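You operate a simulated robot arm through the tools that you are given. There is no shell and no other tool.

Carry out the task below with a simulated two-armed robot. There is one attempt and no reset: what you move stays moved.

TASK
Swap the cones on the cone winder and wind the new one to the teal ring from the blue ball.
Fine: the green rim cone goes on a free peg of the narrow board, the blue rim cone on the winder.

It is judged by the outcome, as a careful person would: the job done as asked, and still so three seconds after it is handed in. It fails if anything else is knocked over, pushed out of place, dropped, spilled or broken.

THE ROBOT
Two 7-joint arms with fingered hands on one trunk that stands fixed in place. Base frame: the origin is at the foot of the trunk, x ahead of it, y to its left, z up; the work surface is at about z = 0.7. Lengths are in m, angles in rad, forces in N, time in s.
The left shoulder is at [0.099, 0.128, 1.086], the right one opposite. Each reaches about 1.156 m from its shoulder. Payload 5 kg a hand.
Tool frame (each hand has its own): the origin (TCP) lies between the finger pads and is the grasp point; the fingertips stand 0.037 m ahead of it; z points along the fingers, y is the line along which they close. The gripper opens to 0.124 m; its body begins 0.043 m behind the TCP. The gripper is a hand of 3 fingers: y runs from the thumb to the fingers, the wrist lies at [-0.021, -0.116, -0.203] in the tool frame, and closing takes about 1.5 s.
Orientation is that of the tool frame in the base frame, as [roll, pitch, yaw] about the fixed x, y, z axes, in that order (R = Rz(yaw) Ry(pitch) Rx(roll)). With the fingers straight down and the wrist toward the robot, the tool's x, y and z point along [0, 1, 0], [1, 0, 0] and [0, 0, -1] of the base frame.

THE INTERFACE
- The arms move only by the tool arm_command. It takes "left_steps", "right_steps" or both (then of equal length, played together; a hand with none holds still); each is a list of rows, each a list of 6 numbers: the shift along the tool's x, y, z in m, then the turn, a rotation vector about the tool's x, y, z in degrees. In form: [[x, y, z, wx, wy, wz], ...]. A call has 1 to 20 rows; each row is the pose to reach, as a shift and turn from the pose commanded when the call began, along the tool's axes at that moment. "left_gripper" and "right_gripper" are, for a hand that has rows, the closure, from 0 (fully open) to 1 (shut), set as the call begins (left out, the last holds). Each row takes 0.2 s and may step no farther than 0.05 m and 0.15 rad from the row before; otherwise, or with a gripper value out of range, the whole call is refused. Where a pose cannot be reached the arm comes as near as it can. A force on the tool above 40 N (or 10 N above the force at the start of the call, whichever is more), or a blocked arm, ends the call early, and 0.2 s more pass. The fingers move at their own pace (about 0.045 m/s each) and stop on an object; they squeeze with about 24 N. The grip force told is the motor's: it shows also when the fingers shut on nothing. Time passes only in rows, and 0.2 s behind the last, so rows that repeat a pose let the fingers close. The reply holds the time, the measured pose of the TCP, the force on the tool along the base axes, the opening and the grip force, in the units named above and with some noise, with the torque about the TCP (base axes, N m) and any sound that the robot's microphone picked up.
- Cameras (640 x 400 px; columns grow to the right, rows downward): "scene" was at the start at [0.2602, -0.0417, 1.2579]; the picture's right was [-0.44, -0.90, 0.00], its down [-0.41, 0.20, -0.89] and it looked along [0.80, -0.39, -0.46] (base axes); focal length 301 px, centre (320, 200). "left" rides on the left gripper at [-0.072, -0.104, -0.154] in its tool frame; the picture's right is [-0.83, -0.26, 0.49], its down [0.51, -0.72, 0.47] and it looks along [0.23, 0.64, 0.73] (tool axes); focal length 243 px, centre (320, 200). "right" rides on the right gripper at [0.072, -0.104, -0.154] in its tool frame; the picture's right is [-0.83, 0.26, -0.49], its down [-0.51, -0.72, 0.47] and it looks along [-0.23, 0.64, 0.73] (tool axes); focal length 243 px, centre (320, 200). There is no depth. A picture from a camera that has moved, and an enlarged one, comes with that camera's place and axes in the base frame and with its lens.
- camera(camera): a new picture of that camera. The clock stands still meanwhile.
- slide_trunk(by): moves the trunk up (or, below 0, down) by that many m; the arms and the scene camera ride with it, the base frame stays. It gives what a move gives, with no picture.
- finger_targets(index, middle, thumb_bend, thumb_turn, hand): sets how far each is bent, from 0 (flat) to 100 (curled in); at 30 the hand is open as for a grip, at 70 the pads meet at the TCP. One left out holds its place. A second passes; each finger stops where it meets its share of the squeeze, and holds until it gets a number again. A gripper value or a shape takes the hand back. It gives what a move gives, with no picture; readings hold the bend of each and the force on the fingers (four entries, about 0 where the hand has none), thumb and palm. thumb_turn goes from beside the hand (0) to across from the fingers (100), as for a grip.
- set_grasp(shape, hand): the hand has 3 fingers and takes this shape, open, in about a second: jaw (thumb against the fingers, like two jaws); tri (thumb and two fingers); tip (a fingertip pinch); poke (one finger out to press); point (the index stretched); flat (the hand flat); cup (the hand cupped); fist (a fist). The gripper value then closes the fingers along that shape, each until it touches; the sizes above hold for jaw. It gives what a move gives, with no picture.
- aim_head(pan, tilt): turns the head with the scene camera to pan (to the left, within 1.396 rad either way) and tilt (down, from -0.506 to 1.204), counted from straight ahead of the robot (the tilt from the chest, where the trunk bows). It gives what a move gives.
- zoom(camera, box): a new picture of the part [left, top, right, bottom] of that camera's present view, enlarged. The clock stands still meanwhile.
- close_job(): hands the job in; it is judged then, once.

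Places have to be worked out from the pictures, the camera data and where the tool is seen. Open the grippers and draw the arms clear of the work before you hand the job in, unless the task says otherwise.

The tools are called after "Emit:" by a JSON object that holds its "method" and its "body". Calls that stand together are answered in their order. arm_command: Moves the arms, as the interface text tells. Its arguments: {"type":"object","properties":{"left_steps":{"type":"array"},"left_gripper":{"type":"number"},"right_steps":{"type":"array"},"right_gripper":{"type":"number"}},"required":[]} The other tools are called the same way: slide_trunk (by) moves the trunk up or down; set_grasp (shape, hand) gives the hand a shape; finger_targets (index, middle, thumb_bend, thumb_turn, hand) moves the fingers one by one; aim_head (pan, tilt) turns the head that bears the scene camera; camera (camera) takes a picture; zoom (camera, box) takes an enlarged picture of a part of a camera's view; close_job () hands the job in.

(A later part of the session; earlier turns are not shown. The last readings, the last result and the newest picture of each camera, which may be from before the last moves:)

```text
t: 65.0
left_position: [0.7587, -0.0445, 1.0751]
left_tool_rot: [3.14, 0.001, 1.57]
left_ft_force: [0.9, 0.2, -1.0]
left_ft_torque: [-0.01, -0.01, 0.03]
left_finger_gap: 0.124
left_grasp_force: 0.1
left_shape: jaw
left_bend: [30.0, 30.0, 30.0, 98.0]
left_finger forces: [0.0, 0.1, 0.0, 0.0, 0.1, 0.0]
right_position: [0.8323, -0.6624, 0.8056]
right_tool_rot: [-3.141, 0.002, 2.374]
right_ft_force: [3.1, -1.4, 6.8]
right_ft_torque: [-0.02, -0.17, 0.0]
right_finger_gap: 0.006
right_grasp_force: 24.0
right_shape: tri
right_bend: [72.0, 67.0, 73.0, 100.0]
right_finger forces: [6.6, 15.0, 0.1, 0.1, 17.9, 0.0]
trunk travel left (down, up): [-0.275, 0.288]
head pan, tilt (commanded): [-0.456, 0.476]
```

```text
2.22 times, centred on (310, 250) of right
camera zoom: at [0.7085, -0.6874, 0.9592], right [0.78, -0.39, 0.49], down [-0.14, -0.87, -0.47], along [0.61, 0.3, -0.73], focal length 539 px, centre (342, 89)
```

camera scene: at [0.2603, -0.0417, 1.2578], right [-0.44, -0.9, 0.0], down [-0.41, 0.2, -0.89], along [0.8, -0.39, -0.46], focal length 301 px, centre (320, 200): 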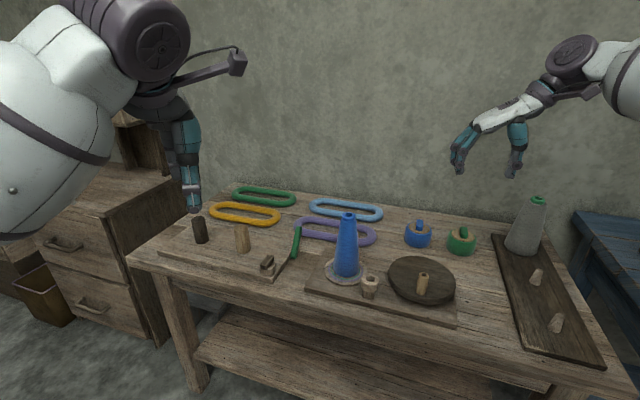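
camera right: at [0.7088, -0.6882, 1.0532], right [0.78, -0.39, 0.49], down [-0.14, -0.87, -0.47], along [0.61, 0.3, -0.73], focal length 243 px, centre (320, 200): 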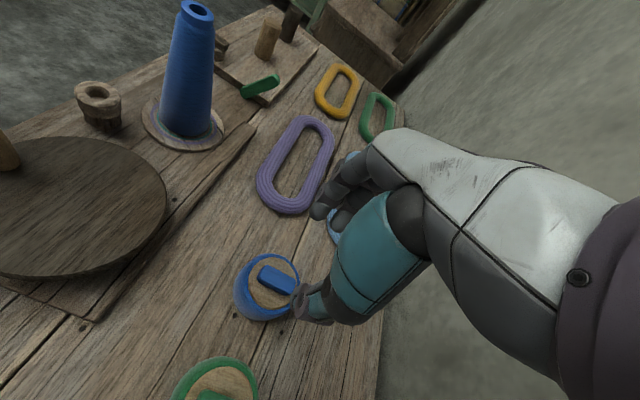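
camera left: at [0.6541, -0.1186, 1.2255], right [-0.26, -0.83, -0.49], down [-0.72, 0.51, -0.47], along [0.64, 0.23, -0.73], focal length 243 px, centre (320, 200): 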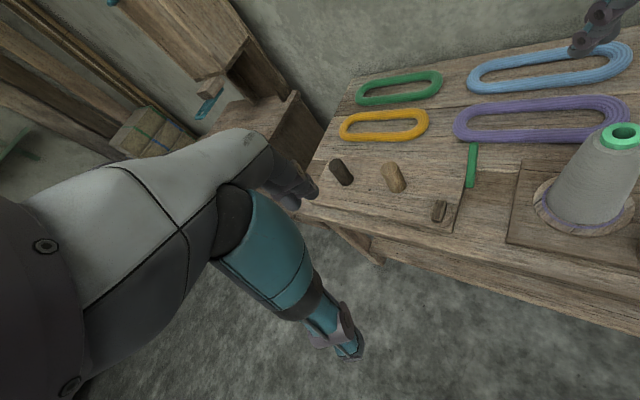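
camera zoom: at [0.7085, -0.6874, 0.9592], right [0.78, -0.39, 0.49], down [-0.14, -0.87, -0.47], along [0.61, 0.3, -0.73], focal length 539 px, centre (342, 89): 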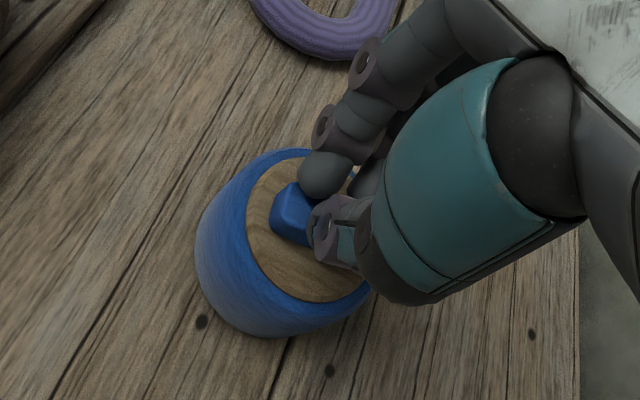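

The tips closed on the very top edge of the bar (gap 6 mm, +7 N upward), so I'm a little too high. I'll reopen and go about 8 mm lower.

Emit:
{"method": "arm_command", "body": {"right_steps": [[0, 0, 0, 0, 0, 0], [0, 0, 0, 0, 0, 0], [0, 0, 0, 0, 0, 0], [0, 0, 0, 0, 0, 0], [0, 0, 0.004, 0, 0, 0], [0, 0, 0.008, 0, 0, 0], [0, 0, 0.008, 0, 0, 0]], "right_gripper": 0.55}}

Emit:
{"method": "zoom", "body": {"camera": "scene", "box": [390, 200, 450, 260]}}

Emit:
{"method": "zoom", "body": {"camera": "right", "box": [240, 160, 380, 340]}}

```text
t: 66.6
left_position: [0.7586, -0.0449, 1.0741]
left_tool_rot: [-3.141, -0.001, 1.574]
left_ft_force: [0.5, 0.2, -1.0]
left_ft_torque: [0.02, -0.03, 0.0]
left_finger_gap: 0.1237
left_grasp_force: 0.1
left_shape: jaw
left_bend: [30.0, 30.0, 30.0, 98.0]
left_finger forces: [0.0, 0.0, 0.1, 0.0, 0.1, 0.0]
right_position: [0.833, -0.6639, 0.7953]
right_tool_rot: [3.141, -0.001, 2.375]
right_ft_force: [0.2, 0.2, 0.2]
right_ft_torque: [-0.04, 0.0, 0.0]
right_finger_gap: 0.0555
right_grasp_force: 0.0
right_shape: tri
right_bend: [74.0, 47.0, 71.0, 100.0]
right_finger forces: [0.0, 0.0, 0.1, 0.1, 0.1, 0.0]
trunk travel left (down, up): [-0.275, 0.288]
head pan, tilt (commanded): [-0.456, 0.476]
```

```text
6.67 times, centred on (420, 230) of scene
camera zoom: at [0.2601, -0.0416, 1.2579], right [-0.44, -0.9, 0.0], down [-0.41, 0.2, -0.89], along [0.8, -0.39, -0.46], focal length 2006 px, centre (-347, 0)
```

zoom: 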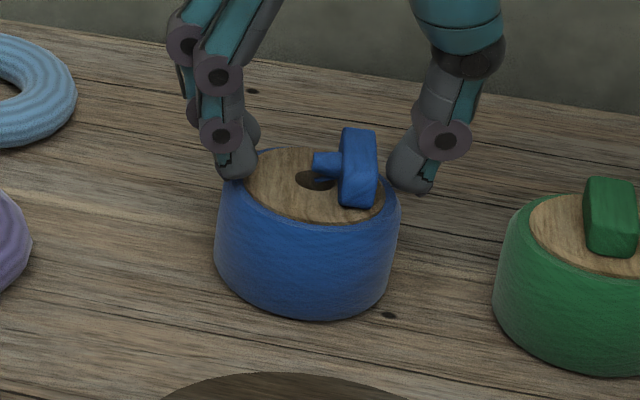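

```text
2.22 times, centred on (310, 250) of right
camera zoom: at [0.7087, -0.688, 0.9503], right [0.78, -0.39, 0.49], down [-0.14, -0.87, -0.47], along [0.61, 0.3, -0.73], focal length 539 px, centre (342, 89)
```

zoom: 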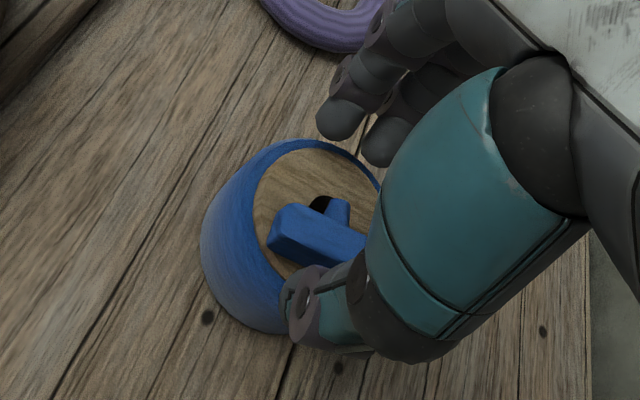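

The tab popped out and tipped over on the ball's disc: it is a T-shaped toggle with a short stem, now lying with the stem pointing horizontally toward the finger side, right over its hole. I'll open a bit more and lift the hand straight up without touching it, then look closely.

Emit:
{"method": "arm_command", "body": {"right_steps": [[0, 0, 0, 0, 0, 0], [0, 0, 0, 0, 0, 0], [0, 0, 0, 0, 0, 0], [0, 0, -0.01, 0, 0, 0], [0, 0, -0.03, 0, 0, 0], [0, 0, -0.06, 0, 0, 0], [0, 0, -0.09, 0, 0, 0], [0, 0, -0.12, 0, 0, 0], [0, 0, -0.12, 0, 0, 0]], "right_gripper": 0.3}}

Emit:
{"method": "zoom", "body": {"camera": "scene", "box": [395, 210, 445, 255]}}

Emit:
{"method": "zoom", "body": {"camera": "right", "box": [220, 220, 340, 330]}}

```text
t: 68.6
left_position: [0.7595, -0.0451, 1.0734]
left_tool_rot: [-3.141, 0.001, 1.572]
left_ft_force: [0.3, 0.1, 0.4]
left_ft_torque: [-0.04, 0.0, 0.01]
left_finger_gap: 0.1235
left_grasp_force: 0.2
left_shape: jaw
left_bend: [30.0, 30.0, 30.0, 98.0]
left_finger forces: [0.0, 0.1, 0.0, 0.0, 0.1, 0.0]
right_position: [0.8332, -0.6644, 0.9168]
right_tool_rot: [3.14, 0.001, 2.372]
right_ft_force: [0.5, -0.1, -0.2]
right_ft_torque: [0.0, -0.04, -0.01]
right_finger_gap: 0.0862
right_grasp_force: 0.0
right_shape: tri
right_bend: [73.0, 37.0, 59.0, 99.0]
right_finger forces: [0.1, 0.1, 0.0, 0.0, 0.1, 0.1]
trunk travel left (down, up): [-0.275, 0.288]
head pan, tilt (commanded): [-0.456, 0.476]
```

```text
8.89 times, centred on (420, 232) of scene
camera zoom: at [0.2606, -0.0421, 1.2577], right [-0.44, -0.9, 0.0], down [-0.41, 0.2, -0.89], along [0.8, -0.39, -0.46], focal length 2675 px, centre (-569, -89)
```

zoom: 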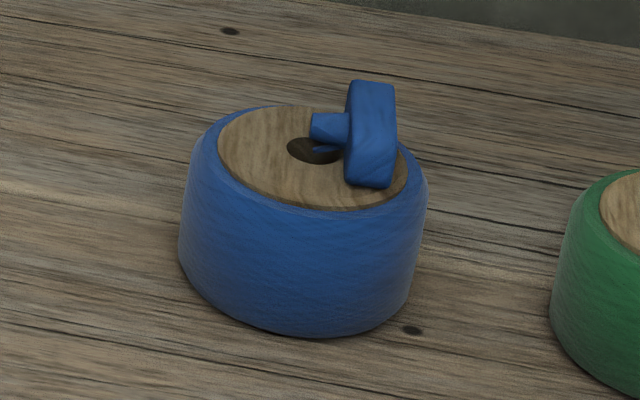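

```text
3.64 times, centred on (280, 275) of right
camera zoom: at [0.7095, -0.6887, 1.0697], right [0.78, -0.39, 0.49], down [-0.14, -0.87, -0.47], along [0.61, 0.3, -0.73], focal length 882 px, centre (466, -73)
```

zoom: 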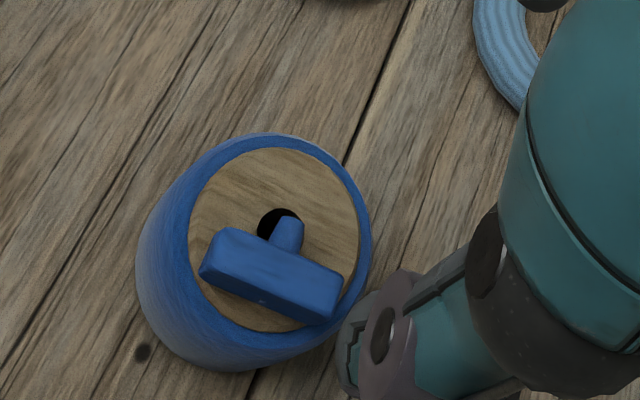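

The disc centre is [0.8325, -0.664] at z≈0.7565, the stem (≈14 mm long, 10 mm thick) lies over the hole and the bar lies on its side just behind it. Pressing the stem down with one fingertip should roll the toggle back upright into its hole. I'll take the "poke" shape here in the air and see where the fingertip is.

Emit:
{"method": "set_grasp", "body": {"hand": "right", "shape": "poke"}}

Emit:
{"method": "zoom", "body": {"camera": "scene", "box": [370, 150, 480, 260]}}

Emit:
{"method": "camera", "body": {"camera": "right"}}

```text
t: 69.5
left_position: [0.758, -0.0456, 1.0739]
left_tool_rot: [3.14, 0.0, 1.571]
left_ft_force: [-0.6, 0.1, 0.3]
left_ft_torque: [0.0, -0.01, 0.02]
left_finger_gap: 0.1237
left_grasp_force: 0.2
left_shape: jaw
left_bend: [30.0, 30.0, 30.0, 98.0]
left_finger forces: [0.0, 0.0, 0.1, 0.0, 0.1, 0.0]
right_position: [0.8323, -0.6645, 0.9164]
right_tool_rot: [-3.142, 0.0, 2.373]
right_ft_force: [0.4, 0.0, -0.2]
right_ft_torque: [0.03, 0.01, -0.03]
right_finger_gap: 0.0
right_grasp_force: 0.0
right_shape: poke
right_bend: [70.0, 70.0, 100.0, 100.0]
right_finger forces: [0.0, 0.0, 0.1, 0.0, 0.0, 0.1]
trunk travel left (down, up): [-0.275, 0.288]
head pan, tilt (commanded): [-0.456, 0.476]
```

```text
3.64 times, centred on (425, 205) of scene
camera zoom: at [0.2601, -0.0417, 1.2579], right [-0.44, -0.9, 0.0], down [-0.41, 0.2, -0.89], along [0.8, -0.39, -0.46], focal length 1094 px, centre (-62, 182)
```

zoom: 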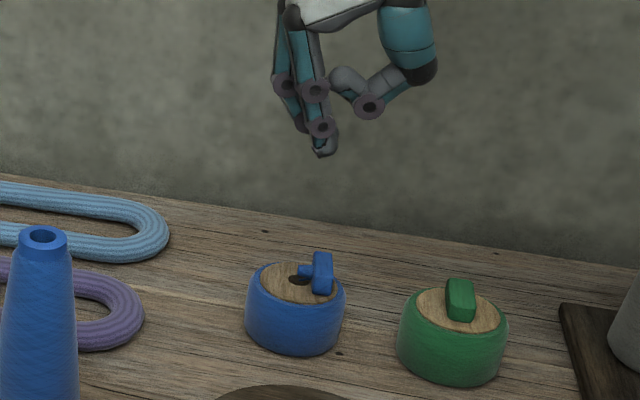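

```text
taken
camera right: at [0.7091, -0.6883, 1.07], right [0.78, -0.39, 0.49], down [-0.14, -0.87, -0.47], along [0.61, 0.3, -0.73], focal length 243 px, centre (320, 200)
```

right: 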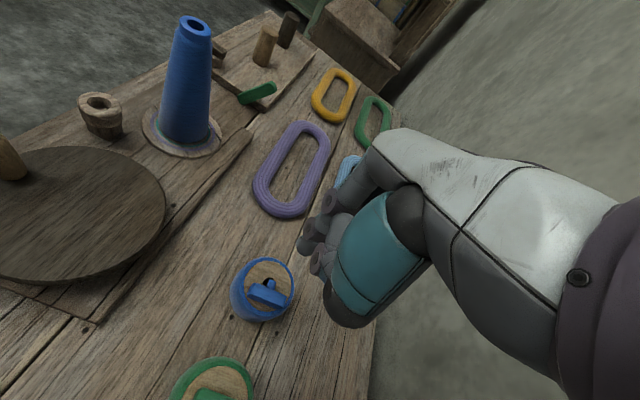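

Poke leaves index and middle both at 70. I'll curl the middle finger away so that only the index presses.

Emit:
{"method": "finger_targets", "body": {"hand": "right", "index": 70, "middle": 100, "thumb_bend": 100}}

Emit:
{"method": "zoom", "body": {"camera": "scene", "box": [390, 150, 460, 260]}}

Emit:
{"method": "zoom", "body": {"camera": "right", "box": [220, 180, 380, 330]}}

```text
t: 70.5
left_position: [0.7587, -0.0437, 1.0744]
left_tool_rot: [-3.141, 0.001, 1.57]
left_ft_force: [-0.4, -0.2, 0.7]
left_ft_torque: [0.0, -0.02, -0.01]
left_finger_gap: 0.1239
left_grasp_force: 0.1
left_shape: jaw
left_bend: [30.0, 30.0, 30.0, 98.0]
left_finger forces: [0.0, 0.0, 0.0, 0.1, 0.1, 0.0]
right_position: [0.8327, -0.663, 0.9166]
right_tool_rot: [-3.14, 0.0, 2.375]
right_ft_force: [-1.0, -0.1, 0.2]
right_ft_torque: [0.01, 0.01, -0.03]
right_finger_gap: 0.0339
right_grasp_force: 0.1
right_shape: fingers
right_bend: [28.0, 100.0, 100.0, 100.0]
right_finger forces: [0.1, 0.0, 0.0, 0.1, 0.0, 0.1]
trunk travel left (down, up): [-0.275, 0.288]
head pan, tilt (commanded): [-0.456, 0.476]
```

```text
3.64 times, centred on (425, 205) of scene
camera zoom: at [0.2601, -0.0417, 1.2579], right [-0.44, -0.9, 0.0], down [-0.41, 0.2, -0.89], along [0.8, -0.39, -0.46], focal length 1094 px, centre (-62, 182)
```

zoom: 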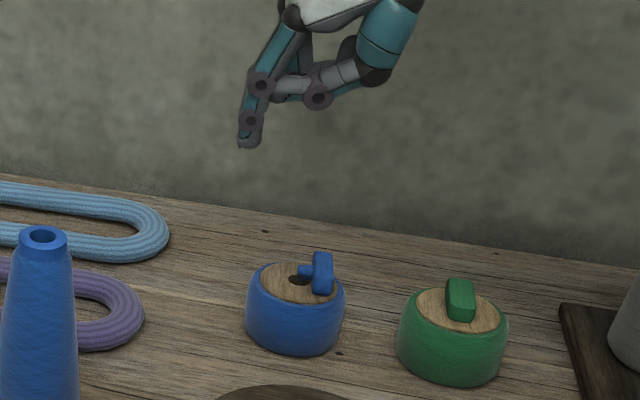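

```text
2.67 times, centred on (300, 255) of right
camera zoom: at [0.7091, -0.6883, 1.0701], right [0.78, -0.39, 0.49], down [-0.14, -0.87, -0.47], along [0.61, 0.3, -0.73], focal length 647 px, centre (373, 53)
```

zoom: 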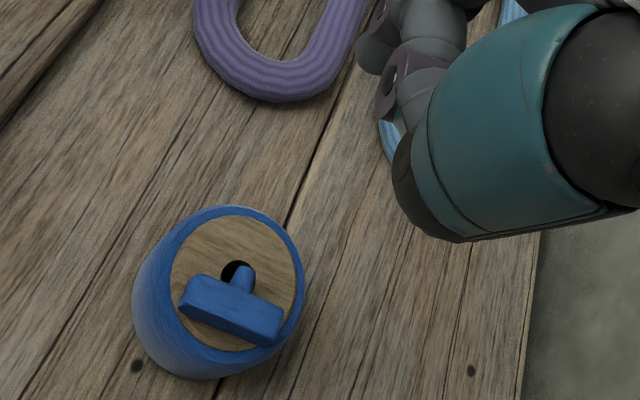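

The index got pushed outward (28) by the curled thumb. I'll open the thumb instead, so the index can come to 70 (pointing straight down at the TCP axis).

Emit:
{"method": "finger_targets", "body": {"hand": "right", "thumb_bend": 20, "middle": 100, "index": 70}}

Emit:
{"method": "finger_targets", "body": {"hand": "right", "index": 70}}

Emit:
{"method": "zoom", "body": {"camera": "scene", "box": [390, 150, 460, 260]}}

Emit:
{"method": "zoom", "body": {"camera": "right", "box": [220, 180, 380, 330]}}

```text
t: 71.5
left_position: [0.7591, -0.0449, 1.0739]
left_tool_rot: [-3.14, 0.0, 1.57]
left_ft_force: [-0.4, 0.4, 0.0]
left_ft_torque: [0.0, 0.02, -0.01]
left_finger_gap: 0.1235
left_grasp_force: 0.2
left_shape: jaw
left_bend: [30.0, 30.0, 30.0, 98.0]
left_finger forces: [0.0, 0.0, 0.0, 0.0, 0.0, 0.1]
right_position: [0.833, -0.6641, 0.9176]
right_tool_rot: [3.141, 0.0, 2.374]
right_ft_force: [-0.4, -0.2, 0.1]
right_ft_torque: [-0.05, -0.03, 0.0]
right_finger_gap: 0.0772
right_grasp_force: 0.1
right_shape: fingers
right_bend: [70.0, 100.0, 20.0, 100.0]
right_finger forces: [0.0, 0.0, 0.0, 0.1, 0.0, 0.0]
trunk travel left (down, up): [-0.275, 0.288]
head pan, tilt (commanded): [-0.456, 0.476]
```

```text
t: 72.5
left_position: [0.7579, -0.0448, 1.0745]
left_tool_rot: [-3.14, -0.002, 1.571]
left_ft_force: [-0.4, 0.3, -0.1]
left_ft_torque: [-0.01, 0.0, 0.01]
left_finger_gap: 0.1239
left_grasp_force: 0.0
left_shape: jaw
left_bend: [30.0, 30.0, 30.0, 98.0]
left_finger forces: [0.0, 0.1, 0.0, 0.0, 0.1, 0.0]
right_position: [0.8334, -0.6638, 0.9164]
right_tool_rot: [-3.141, 0.001, 2.374]
right_ft_force: [0.2, 0.9, 0.2]
right_ft_torque: [0.0, -0.02, -0.01]
right_finger_gap: 0.0773
right_grasp_force: 0.1
right_shape: fingers
right_bend: [70.0, 100.0, 20.0, 100.0]
right_finger forces: [0.1, 0.1, 0.0, 0.1, 0.0, 0.0]
trunk travel left (down, up): [-0.275, 0.288]
head pan, tilt (commanded): [-0.456, 0.476]
```

```text
3.64 times, centred on (425, 205) of scene
camera zoom: at [0.2602, -0.0417, 1.2579], right [-0.44, -0.9, 0.0], down [-0.41, 0.2, -0.89], along [0.8, -0.39, -0.46], focal length 1094 px, centre (-62, 182)
```

zoom: 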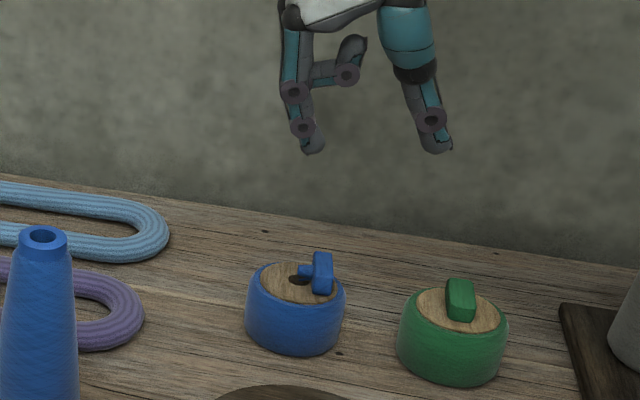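

```text
2.67 times, centred on (300, 255) of right
camera zoom: at [0.7091, -0.6883, 1.07], right [0.78, -0.39, 0.49], down [-0.14, -0.87, -0.47], along [0.61, 0.3, -0.73], focal length 647 px, centre (373, 53)
```

zoom: 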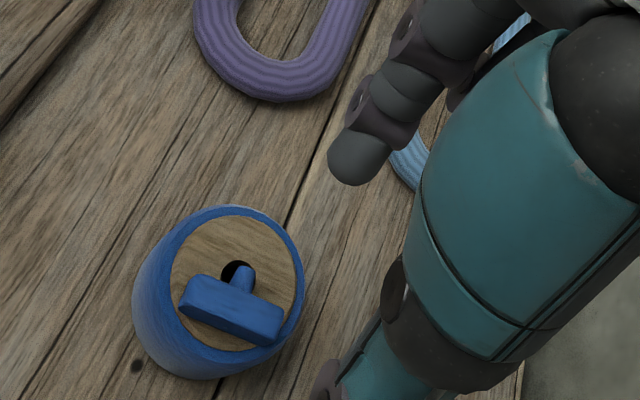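

Index alone now points down, its tip at about [0.8324, -0.6526], 3 cm below the TCP. I'll zoom tightly on the toggle to get the stem and hole positions.

Emit:
{"method": "zoom", "body": {"camera": "right", "box": [255, 245, 305, 280]}}

Emit:
{"method": "zoom", "body": {"camera": "scene", "box": [405, 215, 437, 240]}}

```text
11.43 times, centred on (280, 262) of right
camera zoom: at [0.7091, -0.6883, 1.07], right [0.78, -0.39, 0.49], down [-0.14, -0.87, -0.47], along [0.61, 0.3, -0.73], focal length 2773 px, centre (777, -514)
```

zoom: 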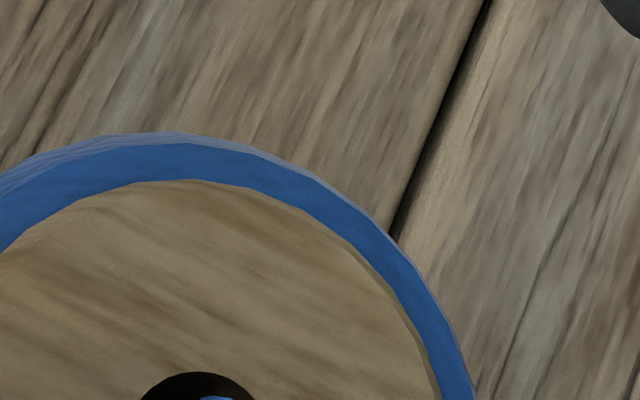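

```text
16.00 times, centred on (421, 228) of scene
camera zoom: at [0.2602, -0.0417, 1.2579], right [-0.44, -0.9, 0.0], down [-0.41, 0.2, -0.89], along [0.8, -0.39, -0.46], focal length 4815 px, centre (-1296, -240)
```

zoom: 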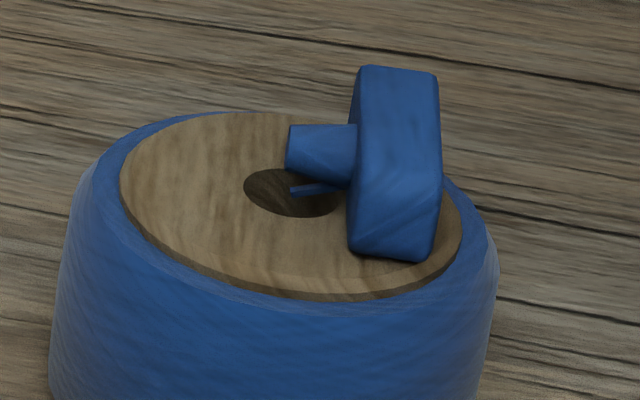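

Emit:
{"method": "zoom", "body": {"camera": "right", "box": [240, 262, 310, 312]}}

```text
8.00 times, centred on (275, 287) of right
camera zoom: at [0.7091, -0.6883, 1.07], right [0.78, -0.39, 0.49], down [-0.14, -0.87, -0.47], along [0.61, 0.3, -0.73], focal length 1941 px, centre (680, -496)
```

zoom: 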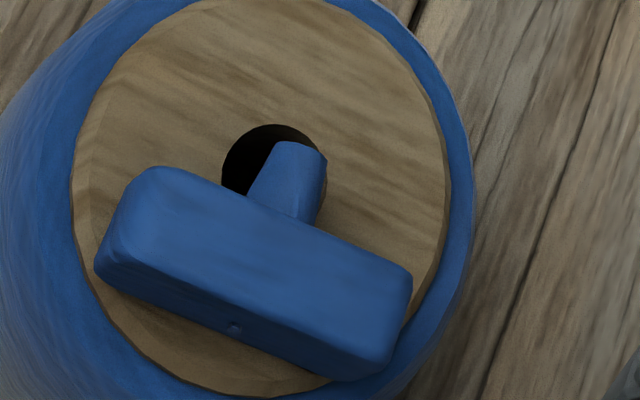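

Hole centre ≈[0.8345, -0.6643] (17 mm wide), stem pointing along ~47° with its tip just past the hole centre. I'll bring the thumb in a bit (to stay clear of the green ball), then place the index tip above the stem at ≈[0.836, -0.663].

Emit:
{"method": "finger_targets", "body": {"hand": "right", "thumb_bend": 33}}

Emit:
{"method": "arm_command", "body": {"right_steps": [[-0.005, -0.0025, 0.02, 0, 0, 0], [-0.0098, -0.005, 0.05, 0, 0, 0], [-0.0098, -0.005, 0.08, 0, 0, 0], [-0.0098, -0.005, 0.095, 0, 0, 0], [-0.0098, -0.005, 0.095, 0, 0, 0]]}}

Emit:
{"method": "zoom", "body": {"camera": "scene", "box": [390, 190, 450, 250]}}

Emit:
{"method": "zoom", "body": {"camera": "right", "box": [240, 200, 360, 340]}}

```text
t: 73.5
left_position: [0.7587, -0.0454, 1.073]
left_tool_rot: [-3.141, 0.002, 1.57]
left_ft_force: [0.4, -0.6, -0.2]
left_ft_torque: [-0.01, 0.0, 0.02]
left_finger_gap: 0.1236
left_grasp_force: 0.1
left_shape: jaw
left_bend: [30.0, 30.0, 30.0, 98.0]
left_finger forces: [0.0, 0.0, 0.1, 0.0, 0.0, 0.1]
right_position: [0.8331, -0.6634, 0.9162]
right_tool_rot: [3.14, 0.0, 2.375]
right_ft_force: [0.0, 0.6, -0.4]
right_ft_torque: [0.0, -0.03, 0.01]
right_finger_gap: 0.0634
right_grasp_force: 0.1
right_shape: fingers
right_bend: [70.0, 100.0, 33.0, 100.0]
right_finger forces: [0.0, 0.0, 0.0, 0.1, 0.0, 0.0]
trunk travel left (down, up): [-0.275, 0.288]
head pan, tilt (commanded): [-0.456, 0.476]
```

```text
t: 74.7
left_position: [0.7592, -0.0467, 1.0734]
left_tool_rot: [3.141, -0.001, 1.57]
left_ft_force: [0.5, 0.6, -1.0]
left_ft_torque: [-0.01, -0.01, 0.01]
left_finger_gap: 0.1235
left_grasp_force: 0.0
left_shape: jaw
left_bend: [30.0, 30.0, 30.0, 98.0]
left_finger forces: [0.0, 0.0, 0.0, 0.0, 0.0, 0.0]
right_position: [0.836, -0.6734, 0.8228]
right_tool_rot: [-3.141, 0.001, 2.374]
right_ft_force: [0.3, 0.0, -0.1]
right_ft_torque: [-0.04, -0.01, -0.02]
right_finger_gap: 0.0635
right_grasp_force: 0.1
right_shape: fingers
right_bend: [70.0, 100.0, 33.0, 100.0]
right_finger forces: [0.1, 0.1, 0.0, 0.0, 0.0, 0.0]
trunk travel left (down, up): [-0.275, 0.288]
head pan, tilt (commanded): [-0.456, 0.476]
```

```text
6.67 times, centred on (420, 220) of scene
camera zoom: at [0.2599, -0.0415, 1.2579], right [-0.44, -0.9, 0.0], down [-0.41, 0.2, -0.89], along [0.8, -0.39, -0.46], focal length 2006 px, centre (-347, 67)
```

zoom: 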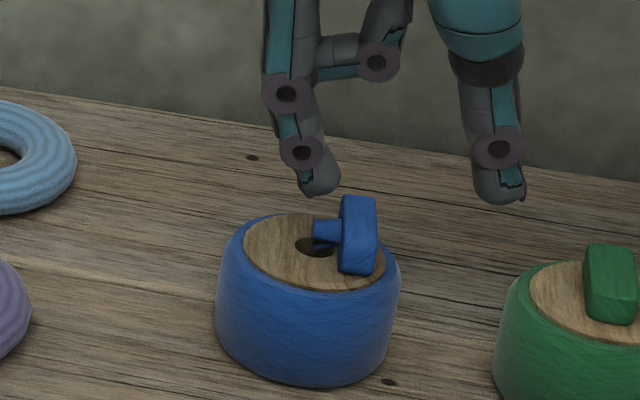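

```text
2.86 times, centred on (300, 270) of right
camera zoom: at [0.7121, -0.698, 0.9757], right [0.78, -0.39, 0.49], down [-0.14, -0.87, -0.47], along [0.61, 0.3, -0.73], focal length 693 px, centre (377, 0)
```

zoom: 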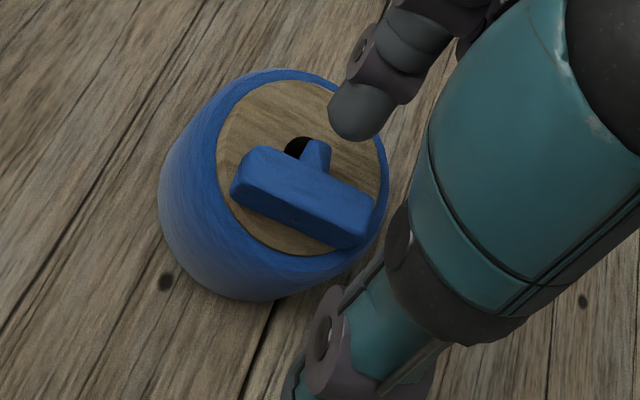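

The tip would land slightly too far out on the stem's end, so I'll shift 3.5 mm back toward the bar and lower another 8 mm, then look.

Emit:
{"method": "arm_command", "body": {"right_steps": [[0, -0.0035, 0.003, 0, 0, 0], [0, -0.0035, 0.008, 0, 0, 0], [0, -0.0035, 0.008, 0, 0, 0]]}}

Emit:
{"method": "zoom", "body": {"camera": "scene", "box": [400, 200, 440, 240]}}

Emit:
{"method": "zoom", "body": {"camera": "right", "box": [260, 200, 330, 300]}}

```text
t: 75.5
left_position: [0.7584, -0.0455, 1.0729]
left_tool_rot: [3.141, 0.0, 1.57]
left_ft_force: [0.2, 0.2, -0.5]
left_ft_torque: [-0.02, -0.02, 0.02]
left_finger_gap: 0.1236
left_grasp_force: 0.1
left_shape: jaw
left_bend: [30.0, 30.0, 30.0, 98.0]
left_finger forces: [0.0, 0.0, 0.1, 0.0, 0.1, 0.0]
right_position: [0.8345, -0.6768, 0.814]
right_tool_rot: [-3.141, 0.0, 2.372]
right_ft_force: [0.3, -0.1, -0.5]
right_ft_torque: [0.01, -0.01, -0.03]
right_finger_gap: 0.0636
right_grasp_force: 0.1
right_shape: fingers
right_bend: [70.0, 100.0, 33.0, 100.0]
right_finger forces: [0.0, 0.1, 0.1, 0.0, 0.0, 0.0]
trunk travel left (down, up): [-0.275, 0.288]
head pan, tilt (commanded): [-0.456, 0.476]
```

```text
10.00 times, centred on (420, 220) of scene
camera zoom: at [0.2601, -0.0417, 1.2579], right [-0.44, -0.9, 0.0], down [-0.41, 0.2, -0.89], along [0.8, -0.39, -0.46], focal length 3009 px, centre (-680, 0)
```

zoom: 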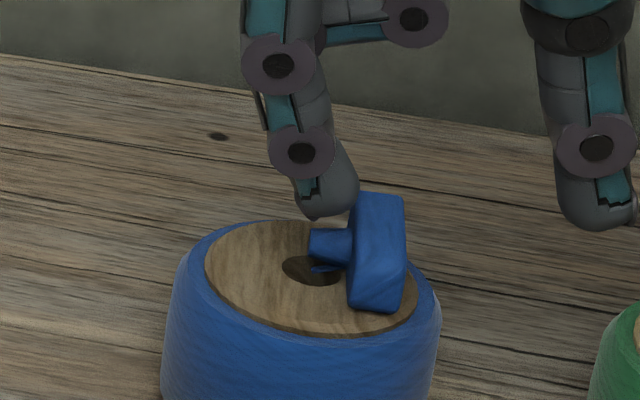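

```text
4.00 times, centred on (295, 250) of right
camera zoom: at [0.7098, -0.701, 0.9677], right [0.78, -0.39, 0.49], down [-0.14, -0.87, -0.47], along [0.61, 0.3, -0.73], focal length 970 px, centre (420, 0)
```

zoom: 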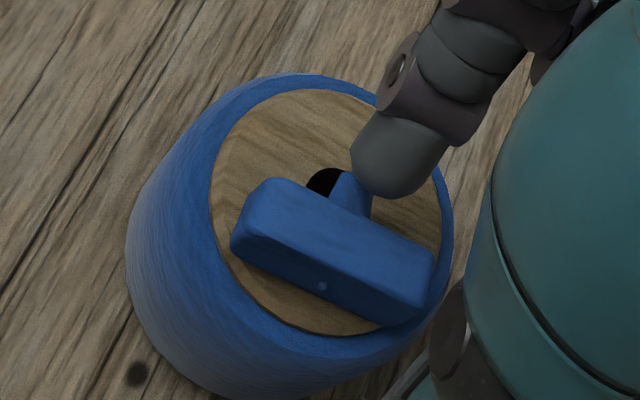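

The fingertip leans toward the bar at bend 70 and would touch its edge. I'll raise 12 mm, and straighten the index (bend 50) so its end points straight down, then re-measure.

Emit:
{"method": "arm_command", "body": {"right_steps": [[0, 0, -0.006, 0, 0, 0], [0, 0, -0.012, 0, 0, 0], [0, 0, -0.012, 0, 0, 0]]}}

Emit:
{"method": "finger_targets", "body": {"hand": "right", "index": 50}}

Emit:
{"method": "zoom", "body": {"camera": "scene", "box": [395, 190, 445, 240]}}

Emit:
{"method": "zoom", "body": {"camera": "right", "box": [250, 180, 350, 310]}}

```text
t: 76.3
left_position: [0.7586, -0.0446, 1.0744]
left_tool_rot: [3.141, 0.001, 1.572]
left_ft_force: [0.1, -0.4, -0.1]
left_ft_torque: [0.0, -0.02, 0.04]
left_finger_gap: 0.1235
left_grasp_force: 0.1
left_shape: jaw
left_bend: [30.0, 30.0, 30.0, 98.0]
left_finger forces: [0.0, 0.0, 0.0, 0.0, 0.0, 0.0]
right_position: [0.8332, -0.6764, 0.8248]
right_tool_rot: [-3.14, 0.001, 2.372]
right_ft_force: [0.3, 0.8, 0.5]
right_ft_torque: [0.02, 0.01, 0.02]
right_finger_gap: 0.0635
right_grasp_force: 0.0
right_shape: fingers
right_bend: [70.0, 100.0, 33.0, 100.0]
right_finger forces: [0.1, 0.0, 0.0, 0.0, 0.0, 0.1]
trunk travel left (down, up): [-0.275, 0.288]
head pan, tilt (commanded): [-0.456, 0.476]
```

```text
t: 77.3
left_position: [0.7594, -0.0449, 1.0737]
left_tool_rot: [-3.141, 0.0, 1.571]
left_ft_force: [-0.8, 0.2, -0.4]
left_ft_torque: [0.0, -0.03, 0.02]
left_finger_gap: 0.1237
left_grasp_force: 0.0
left_shape: jaw
left_bend: [30.0, 30.0, 30.0, 98.0]
left_finger forces: [0.0, 0.1, 0.0, 0.0, 0.0, 0.0]
right_position: [0.8327, -0.677, 0.8261]
right_tool_rot: [-3.141, 0.0, 2.374]
right_ft_force: [0.8, -0.6, -0.9]
right_ft_torque: [0.0, -0.02, -0.01]
right_finger_gap: 0.0935
right_grasp_force: 0.0
right_shape: fingers
right_bend: [50.0, 100.0, 33.0, 100.0]
right_finger forces: [0.0, 0.0, 0.0, 0.0, 0.1, 0.0]
trunk travel left (down, up): [-0.275, 0.288]
head pan, tilt (commanded): [-0.456, 0.476]
```

```text
8.00 times, centred on (420, 215) of scene
camera zoom: at [0.2602, -0.0417, 1.2578], right [-0.44, -0.9, 0.0], down [-0.41, 0.2, -0.89], along [0.8, -0.39, -0.46], focal length 2407 px, centre (-480, 80)
```

zoom: 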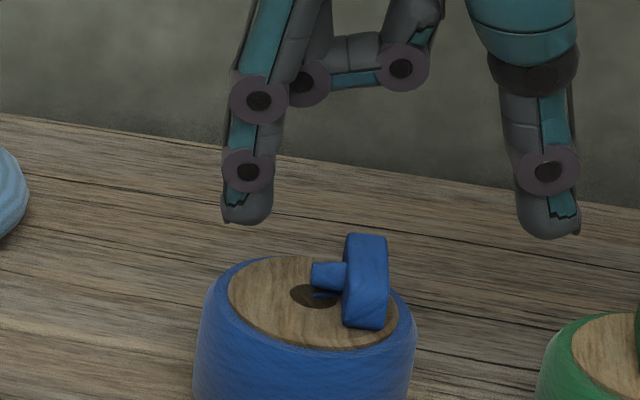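

```text
3.08 times, centred on (300, 245) of right
camera zoom: at [0.7095, -0.701, 0.9791], right [0.78, -0.39, 0.49], down [-0.14, -0.87, -0.47], along [0.61, 0.3, -0.73], focal length 746 px, centre (382, 62)
```

zoom: 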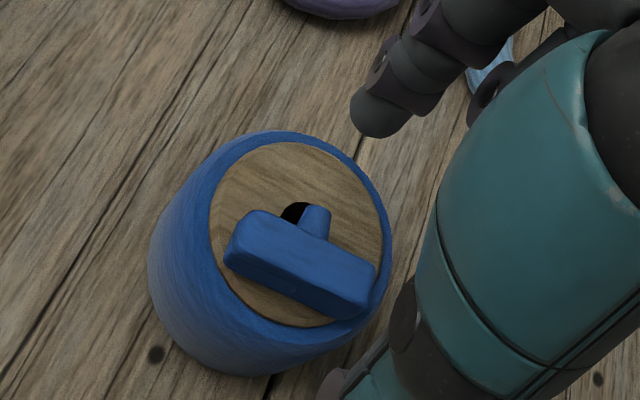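

Index is now vertical with its tip end at about [0.854, -0.643, 0.79]. I'll bend the thumb to 53 to keep it between the two balls, then shift so the tip sits above the stem.

Emit:
{"method": "finger_targets", "body": {"hand": "right", "thumb_bend": 53}}

Emit:
{"method": "arm_command", "body": {"right_steps": [[-0.0006, -0.0135, 0, 0, 0, 0], [-0.0012, -0.0271, 0, 0, 0, 0], [-0.0012, -0.0271, 0.004, 0, 0, 0], [-0.0012, -0.0271, 0.004, 0, 0, 0]]}}

Emit:
{"method": "zoom", "body": {"camera": "scene", "box": [395, 190, 445, 240]}}

Emit:
{"method": "zoom", "body": {"camera": "right", "box": [250, 180, 350, 310]}}

```text
t: 78.3
left_position: [0.7588, -0.0442, 1.0742]
left_tool_rot: [3.14, 0.0, 1.57]
left_ft_force: [0.3, 0.0, 0.4]
left_ft_torque: [0.0, 0.02, 0.0]
left_finger_gap: 0.1238
left_grasp_force: 0.0
left_shape: jaw
left_bend: [30.0, 30.0, 30.0, 98.0]
left_finger forces: [0.0, 0.0, 0.1, 0.0, 0.1, 0.0]
right_position: [0.8339, -0.676, 0.8258]
right_tool_rot: [3.141, 0.0, 2.373]
right_ft_force: [0.0, -0.2, -1.1]
right_ft_torque: [0.03, -0.04, -0.01]
right_finger_gap: 0.0628
right_grasp_force: 0.1
right_shape: fingers
right_bend: [50.0, 100.0, 53.0, 100.0]
right_finger forces: [0.0, 0.0, 0.0, 0.0, 0.1, 0.0]
trunk travel left (down, up): [-0.275, 0.288]
head pan, tilt (commanded): [-0.456, 0.476]
```

```text
t: 79.3
left_position: [0.7583, -0.0443, 1.0741]
left_tool_rot: [-3.141, 0.001, 1.571]
left_ft_force: [-0.9, -0.1, 0.2]
left_ft_torque: [0.01, -0.02, 0.03]
left_finger_gap: 0.1237
left_grasp_force: 0.0
left_shape: jaw
left_bend: [30.0, 30.0, 30.0, 98.0]
left_finger forces: [0.0, 0.1, 0.0, 0.0, 0.0, 0.0]
right_position: [0.816, -0.6966, 0.8218]
right_tool_rot: [-3.142, 0.0, 2.372]
right_ft_force: [0.1, 0.0, -0.2]
right_ft_torque: [0.01, 0.03, 0.03]
right_finger_gap: 0.0628
right_grasp_force: 0.1
right_shape: fingers
right_bend: [50.0, 100.0, 53.0, 100.0]
right_finger forces: [0.0, 0.0, 0.0, 0.1, 0.0, 0.0]
trunk travel left (down, up): [-0.275, 0.288]
head pan, tilt (commanded): [-0.456, 0.476]
```

```text
8.00 times, centred on (420, 215) of scene
camera zoom: at [0.2599, -0.0417, 1.2579], right [-0.44, -0.9, 0.0], down [-0.41, 0.2, -0.89], along [0.8, -0.39, -0.46], focal length 2407 px, centre (-480, 80)
```

zoom: 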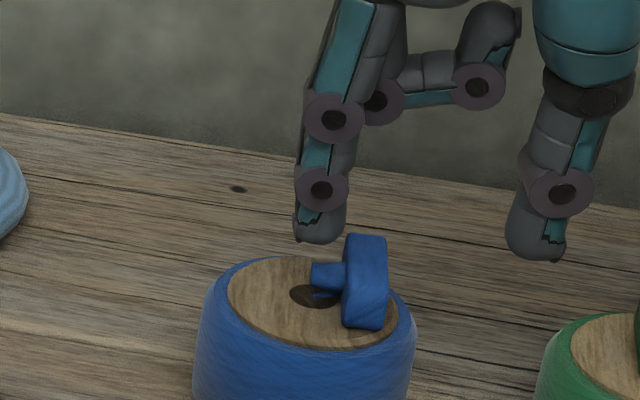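

```text
3.08 times, centred on (300, 245) of right
camera zoom: at [0.6912, -0.7215, 0.9752], right [0.78, -0.39, 0.49], down [-0.14, -0.87, -0.47], along [0.61, 0.3, -0.73], focal length 746 px, centre (382, 62)
```

zoom: 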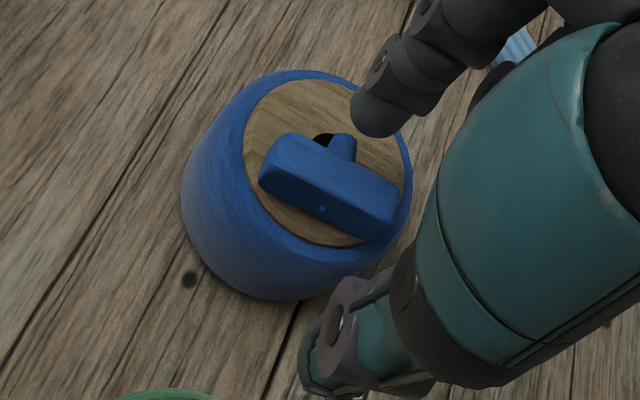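

The tip is nearly above the stem; lateral error ~2–3 mm. I'll correct by 2 mm sideways and 1 mm toward the bar and lower by 8 mm in small rows.

Emit:
{"method": "arm_command", "body": {"right_steps": [[0.0022, -0.0008, 0.0, 0, 0, 0], [0.0022, -0.0008, 0.003, 0, 0, 0], [0.0022, -0.0008, 0.006, 0, 0, 0], [0.0022, -0.0008, 0.008, 0, 0, 0], [0.0022, -0.0008, 0.008, 0, 0, 0]]}}

Emit:
{"method": "zoom", "body": {"camera": "scene", "box": [400, 200, 440, 240]}}

Emit:
{"method": "zoom", "body": {"camera": "right", "box": [260, 180, 340, 280]}}

```text
t: 80.5
left_position: [0.7593, -0.0451, 1.0731]
left_tool_rot: [-3.141, 0.0, 1.57]
left_ft_force: [0.7, 0.1, 0.0]
left_ft_torque: [0.0, 0.04, 0.02]
left_finger_gap: 0.1236
left_grasp_force: 0.1
left_shape: jaw
left_bend: [30.0, 30.0, 30.0, 98.0]
left_finger forces: [0.0, 0.0, 0.0, 0.1, 0.1, 0.1]
right_position: [0.8133, -0.6966, 0.8142]
right_tool_rot: [-3.141, -0.001, 2.374]
right_ft_force: [-0.2, -0.6, -0.4]
right_ft_torque: [0.01, 0.0, 0.0]
right_finger_gap: 0.0629
right_grasp_force: 0.0
right_shape: fingers
right_bend: [50.0, 100.0, 53.0, 100.0]
right_finger forces: [0.0, 0.0, 0.0, 0.1, 0.0, 0.0]
trunk travel left (down, up): [-0.275, 0.288]
head pan, tilt (commanded): [-0.456, 0.476]
```

```text
10.00 times, centred on (420, 220) of scene
camera zoom: at [0.2602, -0.0417, 1.2578], right [-0.44, -0.9, 0.0], down [-0.41, 0.2, -0.89], along [0.8, -0.39, -0.46], focal length 3009 px, centre (-680, 0)
```

zoom: 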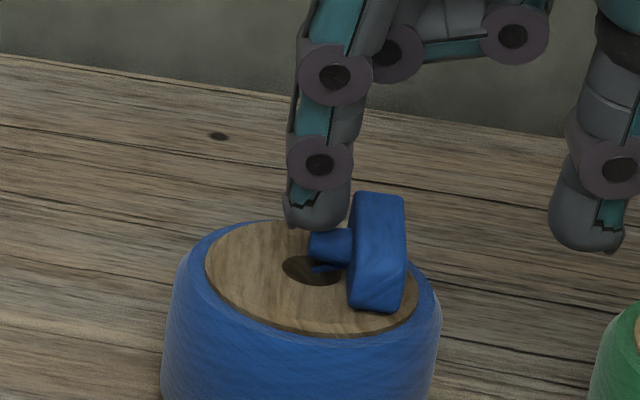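

```text
4.00 times, centred on (300, 230) of right
camera zoom: at [0.6898, -0.7205, 0.9671], right [0.78, -0.39, 0.49], down [-0.14, -0.87, -0.47], along [0.61, 0.3, -0.73], focal length 970 px, centre (400, 80)
```

zoom: 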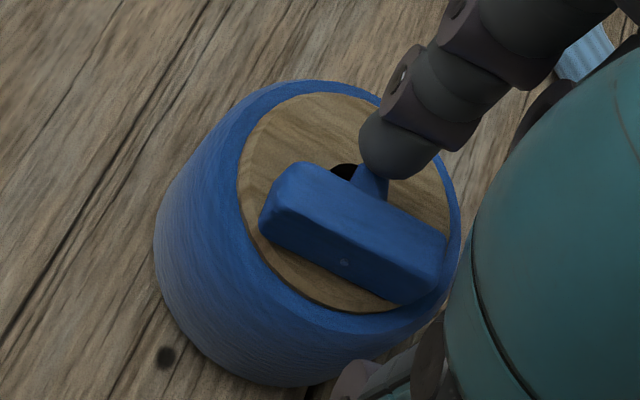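

The tip is just above the stem in both views. I'll press down in 2 mm rows and watch the force.

Emit:
{"method": "arm_command", "body": {"right_steps": [[0, 0, 0.002, 0, 0, 0], [0, 0, 0.004, 0, 0, 0], [0, 0, 0.006, 0, 0, 0], [0, 0, 0.006, 0, 0, 0]]}}

Emit:
{"method": "zoom", "body": {"camera": "scene", "box": [400, 200, 440, 240]}}

Emit:
{"method": "zoom", "body": {"camera": "right", "box": [260, 180, 340, 280]}}

```text
t: 81.5
left_position: [0.759, -0.0463, 1.0741]
left_tool_rot: [-3.141, 0.0, 1.571]
left_ft_force: [0.9, -0.1, 0.7]
left_ft_torque: [0.0, -0.03, 0.03]
left_finger_gap: 0.1237
left_grasp_force: 0.1
left_shape: jaw
left_bend: [30.0, 30.0, 30.0, 98.0]
left_finger forces: [0.0, 0.0, 0.0, 0.0, 0.0, 0.0]
right_position: [0.8143, -0.6961, 0.8082]
right_tool_rot: [-3.141, -0.002, 2.375]
right_ft_force: [-0.5, 0.3, 0.4]
right_ft_torque: [0.03, -0.01, 0.02]
right_finger_gap: 0.0638
right_grasp_force: 0.4
right_shape: fingers
right_bend: [50.0, 100.0, 53.0, 100.0]
right_finger forces: [0.1, 0.0, 0.1, 0.1, 0.1, 0.1]
trunk travel left (down, up): [-0.275, 0.288]
head pan, tilt (commanded): [-0.456, 0.476]
```

```text
10.00 times, centred on (420, 220) of scene
camera zoom: at [0.2601, -0.0416, 1.2579], right [-0.44, -0.9, 0.0], down [-0.41, 0.2, -0.89], along [0.8, -0.39, -0.46], focal length 3009 px, centre (-680, 0)
```

zoom: 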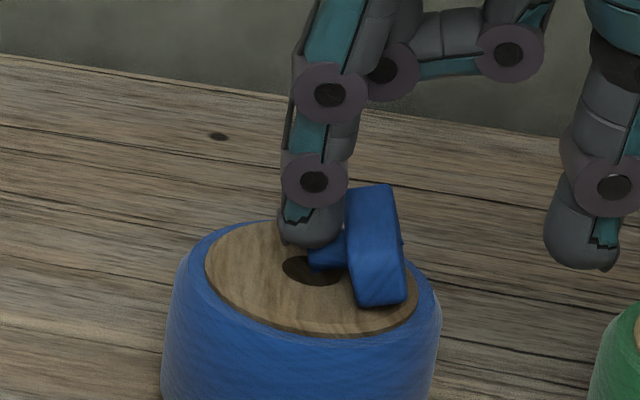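

```text
4.00 times, centred on (300, 230) of right
camera zoom: at [0.6897, -0.7201, 0.9611], right [0.78, -0.39, 0.49], down [-0.14, -0.87, -0.47], along [0.61, 0.3, -0.73], focal length 970 px, centre (400, 80)
```

zoom: 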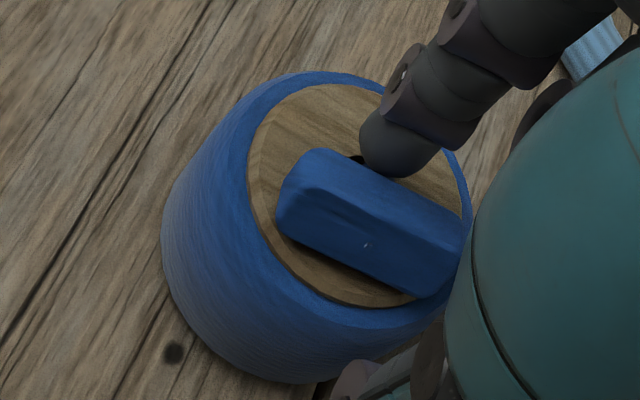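

It works — the stem is dipping and the bar is rolling upright. I'll continue pressing another 4 mm.

Emit:
{"method": "arm_command", "body": {"right_steps": [[0, 0, 0.002, 0, 0, 0], [0, 0, 0.004, 0, 0, 0], [0, 0, 0.004, 0, 0, 0]]}}

Emit:
{"method": "zoom", "body": {"camera": "scene", "box": [400, 200, 440, 240]}}

Emit:
{"method": "zoom", "body": {"camera": "right", "box": [260, 180, 340, 280]}}

```text
t: 82.3
left_position: [0.7583, -0.0442, 1.0745]
left_tool_rot: [-3.141, -0.003, 1.572]
left_ft_force: [-0.2, 0.3, -0.2]
left_ft_torque: [0.0, -0.03, 0.01]
left_finger_gap: 0.1236
left_grasp_force: 0.0
left_shape: jaw
left_bend: [30.0, 30.0, 30.0, 98.0]
left_finger forces: [0.0, 0.0, 0.0, 0.0, 0.1, 0.0]
right_position: [0.8132, -0.6949, 0.8046]
right_tool_rot: [-3.141, -0.001, 2.373]
right_ft_force: [0.8, 0.4, 2.7]
right_ft_torque: [0.12, -0.08, -0.02]
right_finger_gap: 0.0647
right_grasp_force: 1.6
right_shape: fingers
right_bend: [49.0, 100.0, 53.0, 100.0]
right_finger forces: [2.4, 0.0, 0.0, 0.1, 0.1, 0.0]
trunk travel left (down, up): [-0.275, 0.288]
head pan, tilt (commanded): [-0.456, 0.476]
```

```text
10.00 times, centred on (420, 220) of scene
camera zoom: at [0.26, -0.0414, 1.2579], right [-0.44, -0.9, 0.0], down [-0.41, 0.2, -0.89], along [0.8, -0.39, -0.46], focal length 3009 px, centre (-680, 0)
```

zoom: 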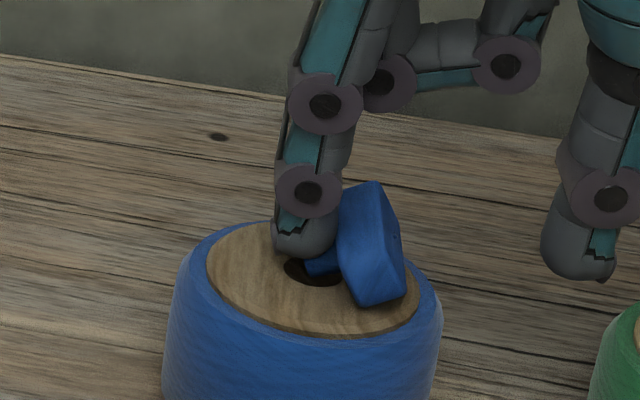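

```text
4.00 times, centred on (300, 230) of right
camera zoom: at [0.6897, -0.7198, 0.9574], right [0.78, -0.39, 0.49], down [-0.14, -0.87, -0.47], along [0.61, 0.3, -0.73], focal length 970 px, centre (400, 80)
```

zoom: 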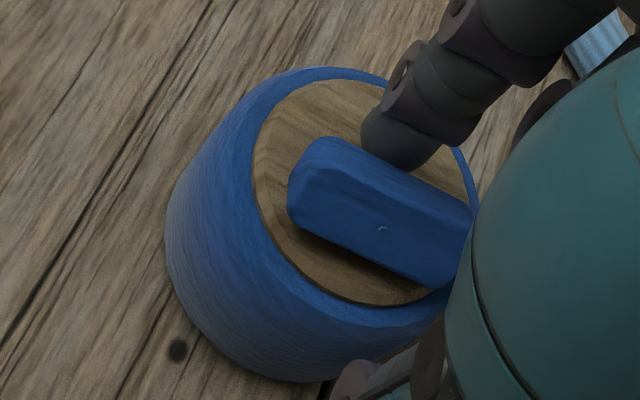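

It has rolled about 35–40° with the stem entering the hole; the index now blocks further roll. I'll keep it there and bring the thumb in behind the bar to support and push it over.

Emit:
{"method": "finger_targets", "body": {"hand": "right", "thumb_bend": 62}}

Emit:
{"method": "zoom", "body": {"camera": "scene", "box": [400, 200, 440, 240]}}

Emit:
{"method": "zoom", "body": {"camera": "right", "box": [260, 180, 340, 280]}}

```text
t: 83.3
left_position: [0.7579, -0.045, 1.0736]
left_tool_rot: [-3.141, 0.0, 1.572]
left_ft_force: [0.6, 1.1, 0.7]
left_ft_torque: [0.02, 0.03, 0.0]
left_finger_gap: 0.1237
left_grasp_force: 0.0
left_shape: jaw
left_bend: [30.0, 30.0, 30.0, 98.0]
left_finger forces: [0.0, 0.1, 0.0, 0.0, 0.0, 0.0]
right_position: [0.8137, -0.6961, 0.8041]
right_tool_rot: [3.14, 0.0, 2.372]
right_ft_force: [1.0, 0.3, 2.0]
right_ft_torque: [0.1, -0.05, 0.02]
right_finger_gap: 0.0512
right_grasp_force: 1.2
right_shape: fingers
right_bend: [49.0, 100.0, 62.0, 100.0]
right_finger forces: [2.0, 0.1, 0.0, 0.0, 0.1, 0.0]
trunk travel left (down, up): [-0.275, 0.288]
head pan, tilt (commanded): [-0.456, 0.476]
```

```text
10.00 times, centred on (420, 220) of scene
camera zoom: at [0.26, -0.0414, 1.2579], right [-0.44, -0.9, 0.0], down [-0.41, 0.2, -0.89], along [0.8, -0.39, -0.46], focal length 3009 px, centre (-680, 0)
```

zoom: 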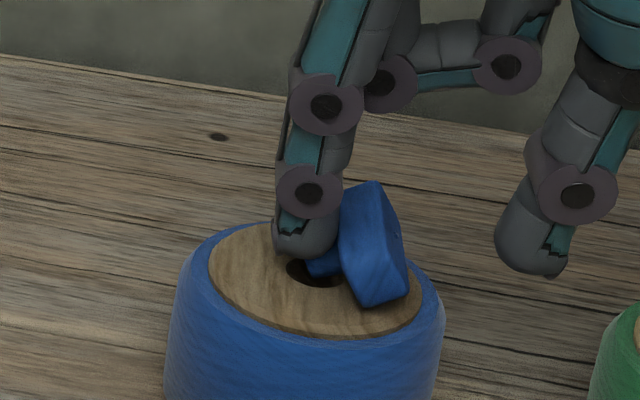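

```text
4.00 times, centred on (300, 230) of right
camera zoom: at [0.6896, -0.72, 0.9573], right [0.78, -0.39, 0.49], down [-0.14, -0.87, -0.47], along [0.61, 0.3, -0.73], focal length 970 px, centre (400, 80)
```

zoom: 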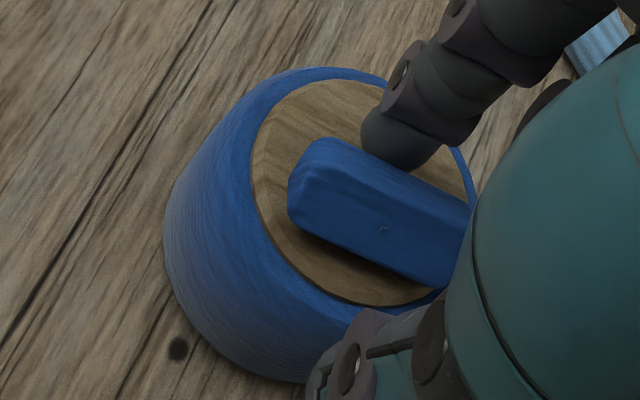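

The thumb moves ~5.5 px per unit and needs about 16 units more. I'll bend it to 75 and check.

Emit:
{"method": "finger_targets", "body": {"hand": "right", "thumb_bend": 75}}

Emit:
{"method": "zoom", "body": {"camera": "scene", "box": [400, 200, 440, 240]}}

Emit:
{"method": "zoom", "body": {"camera": "right", "box": [260, 180, 340, 280]}}

```text
t: 84.3
left_position: [0.7582, -0.0441, 1.074]
left_tool_rot: [-3.141, 0.0, 1.571]
left_ft_force: [-0.5, -0.1, -0.8]
left_ft_torque: [0.0, 0.02, 0.04]
left_finger_gap: 0.1236
left_grasp_force: 0.0
left_shape: jaw
left_bend: [30.0, 30.0, 30.0, 98.0]
left_finger forces: [0.0, 0.0, 0.0, 0.0, 0.1, 0.1]
right_position: [0.8136, -0.6952, 0.8022]
right_tool_rot: [3.141, 0.0, 2.376]
right_ft_force: [0.7, 0.1, 1.2]
right_ft_torque: [0.08, -0.02, 0.0]
right_finger_gap: 0.0278
right_grasp_force: 0.8
right_shape: fingers
right_bend: [49.0, 100.0, 75.0, 100.0]
right_finger forces: [1.4, 0.1, 0.0, 0.1, 0.1, 0.0]
trunk travel left (down, up): [-0.275, 0.288]
head pan, tilt (commanded): [-0.456, 0.476]
```

```text
10.00 times, centred on (420, 220) of scene
camera zoom: at [0.26, -0.0415, 1.2579], right [-0.44, -0.9, 0.0], down [-0.41, 0.2, -0.89], along [0.8, -0.39, -0.46], focal length 3009 px, centre (-680, 0)
```

zoom: 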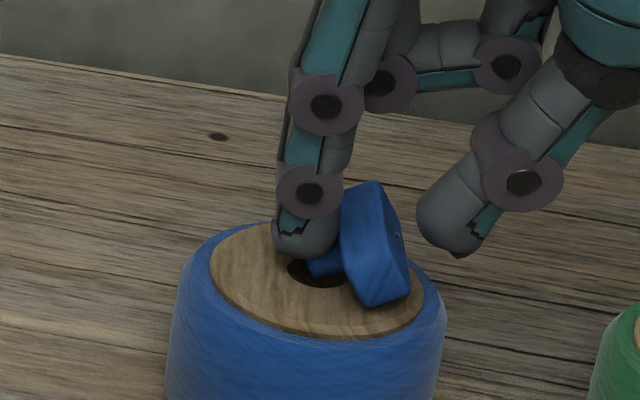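

```text
4.00 times, centred on (300, 230) of right
camera zoom: at [0.6896, -0.72, 0.9572], right [0.78, -0.39, 0.49], down [-0.14, -0.87, -0.47], along [0.61, 0.3, -0.73], focal length 970 px, centre (400, 80)
```

zoom: 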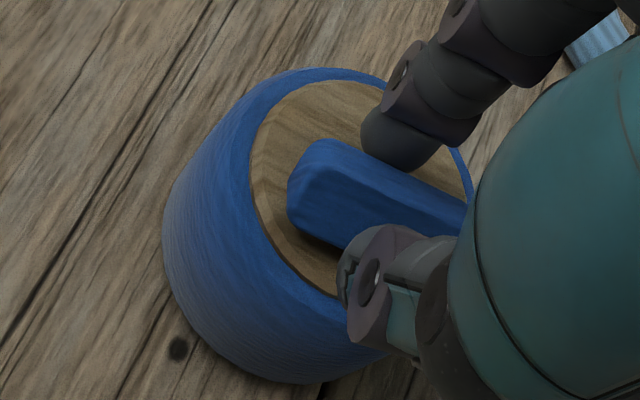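

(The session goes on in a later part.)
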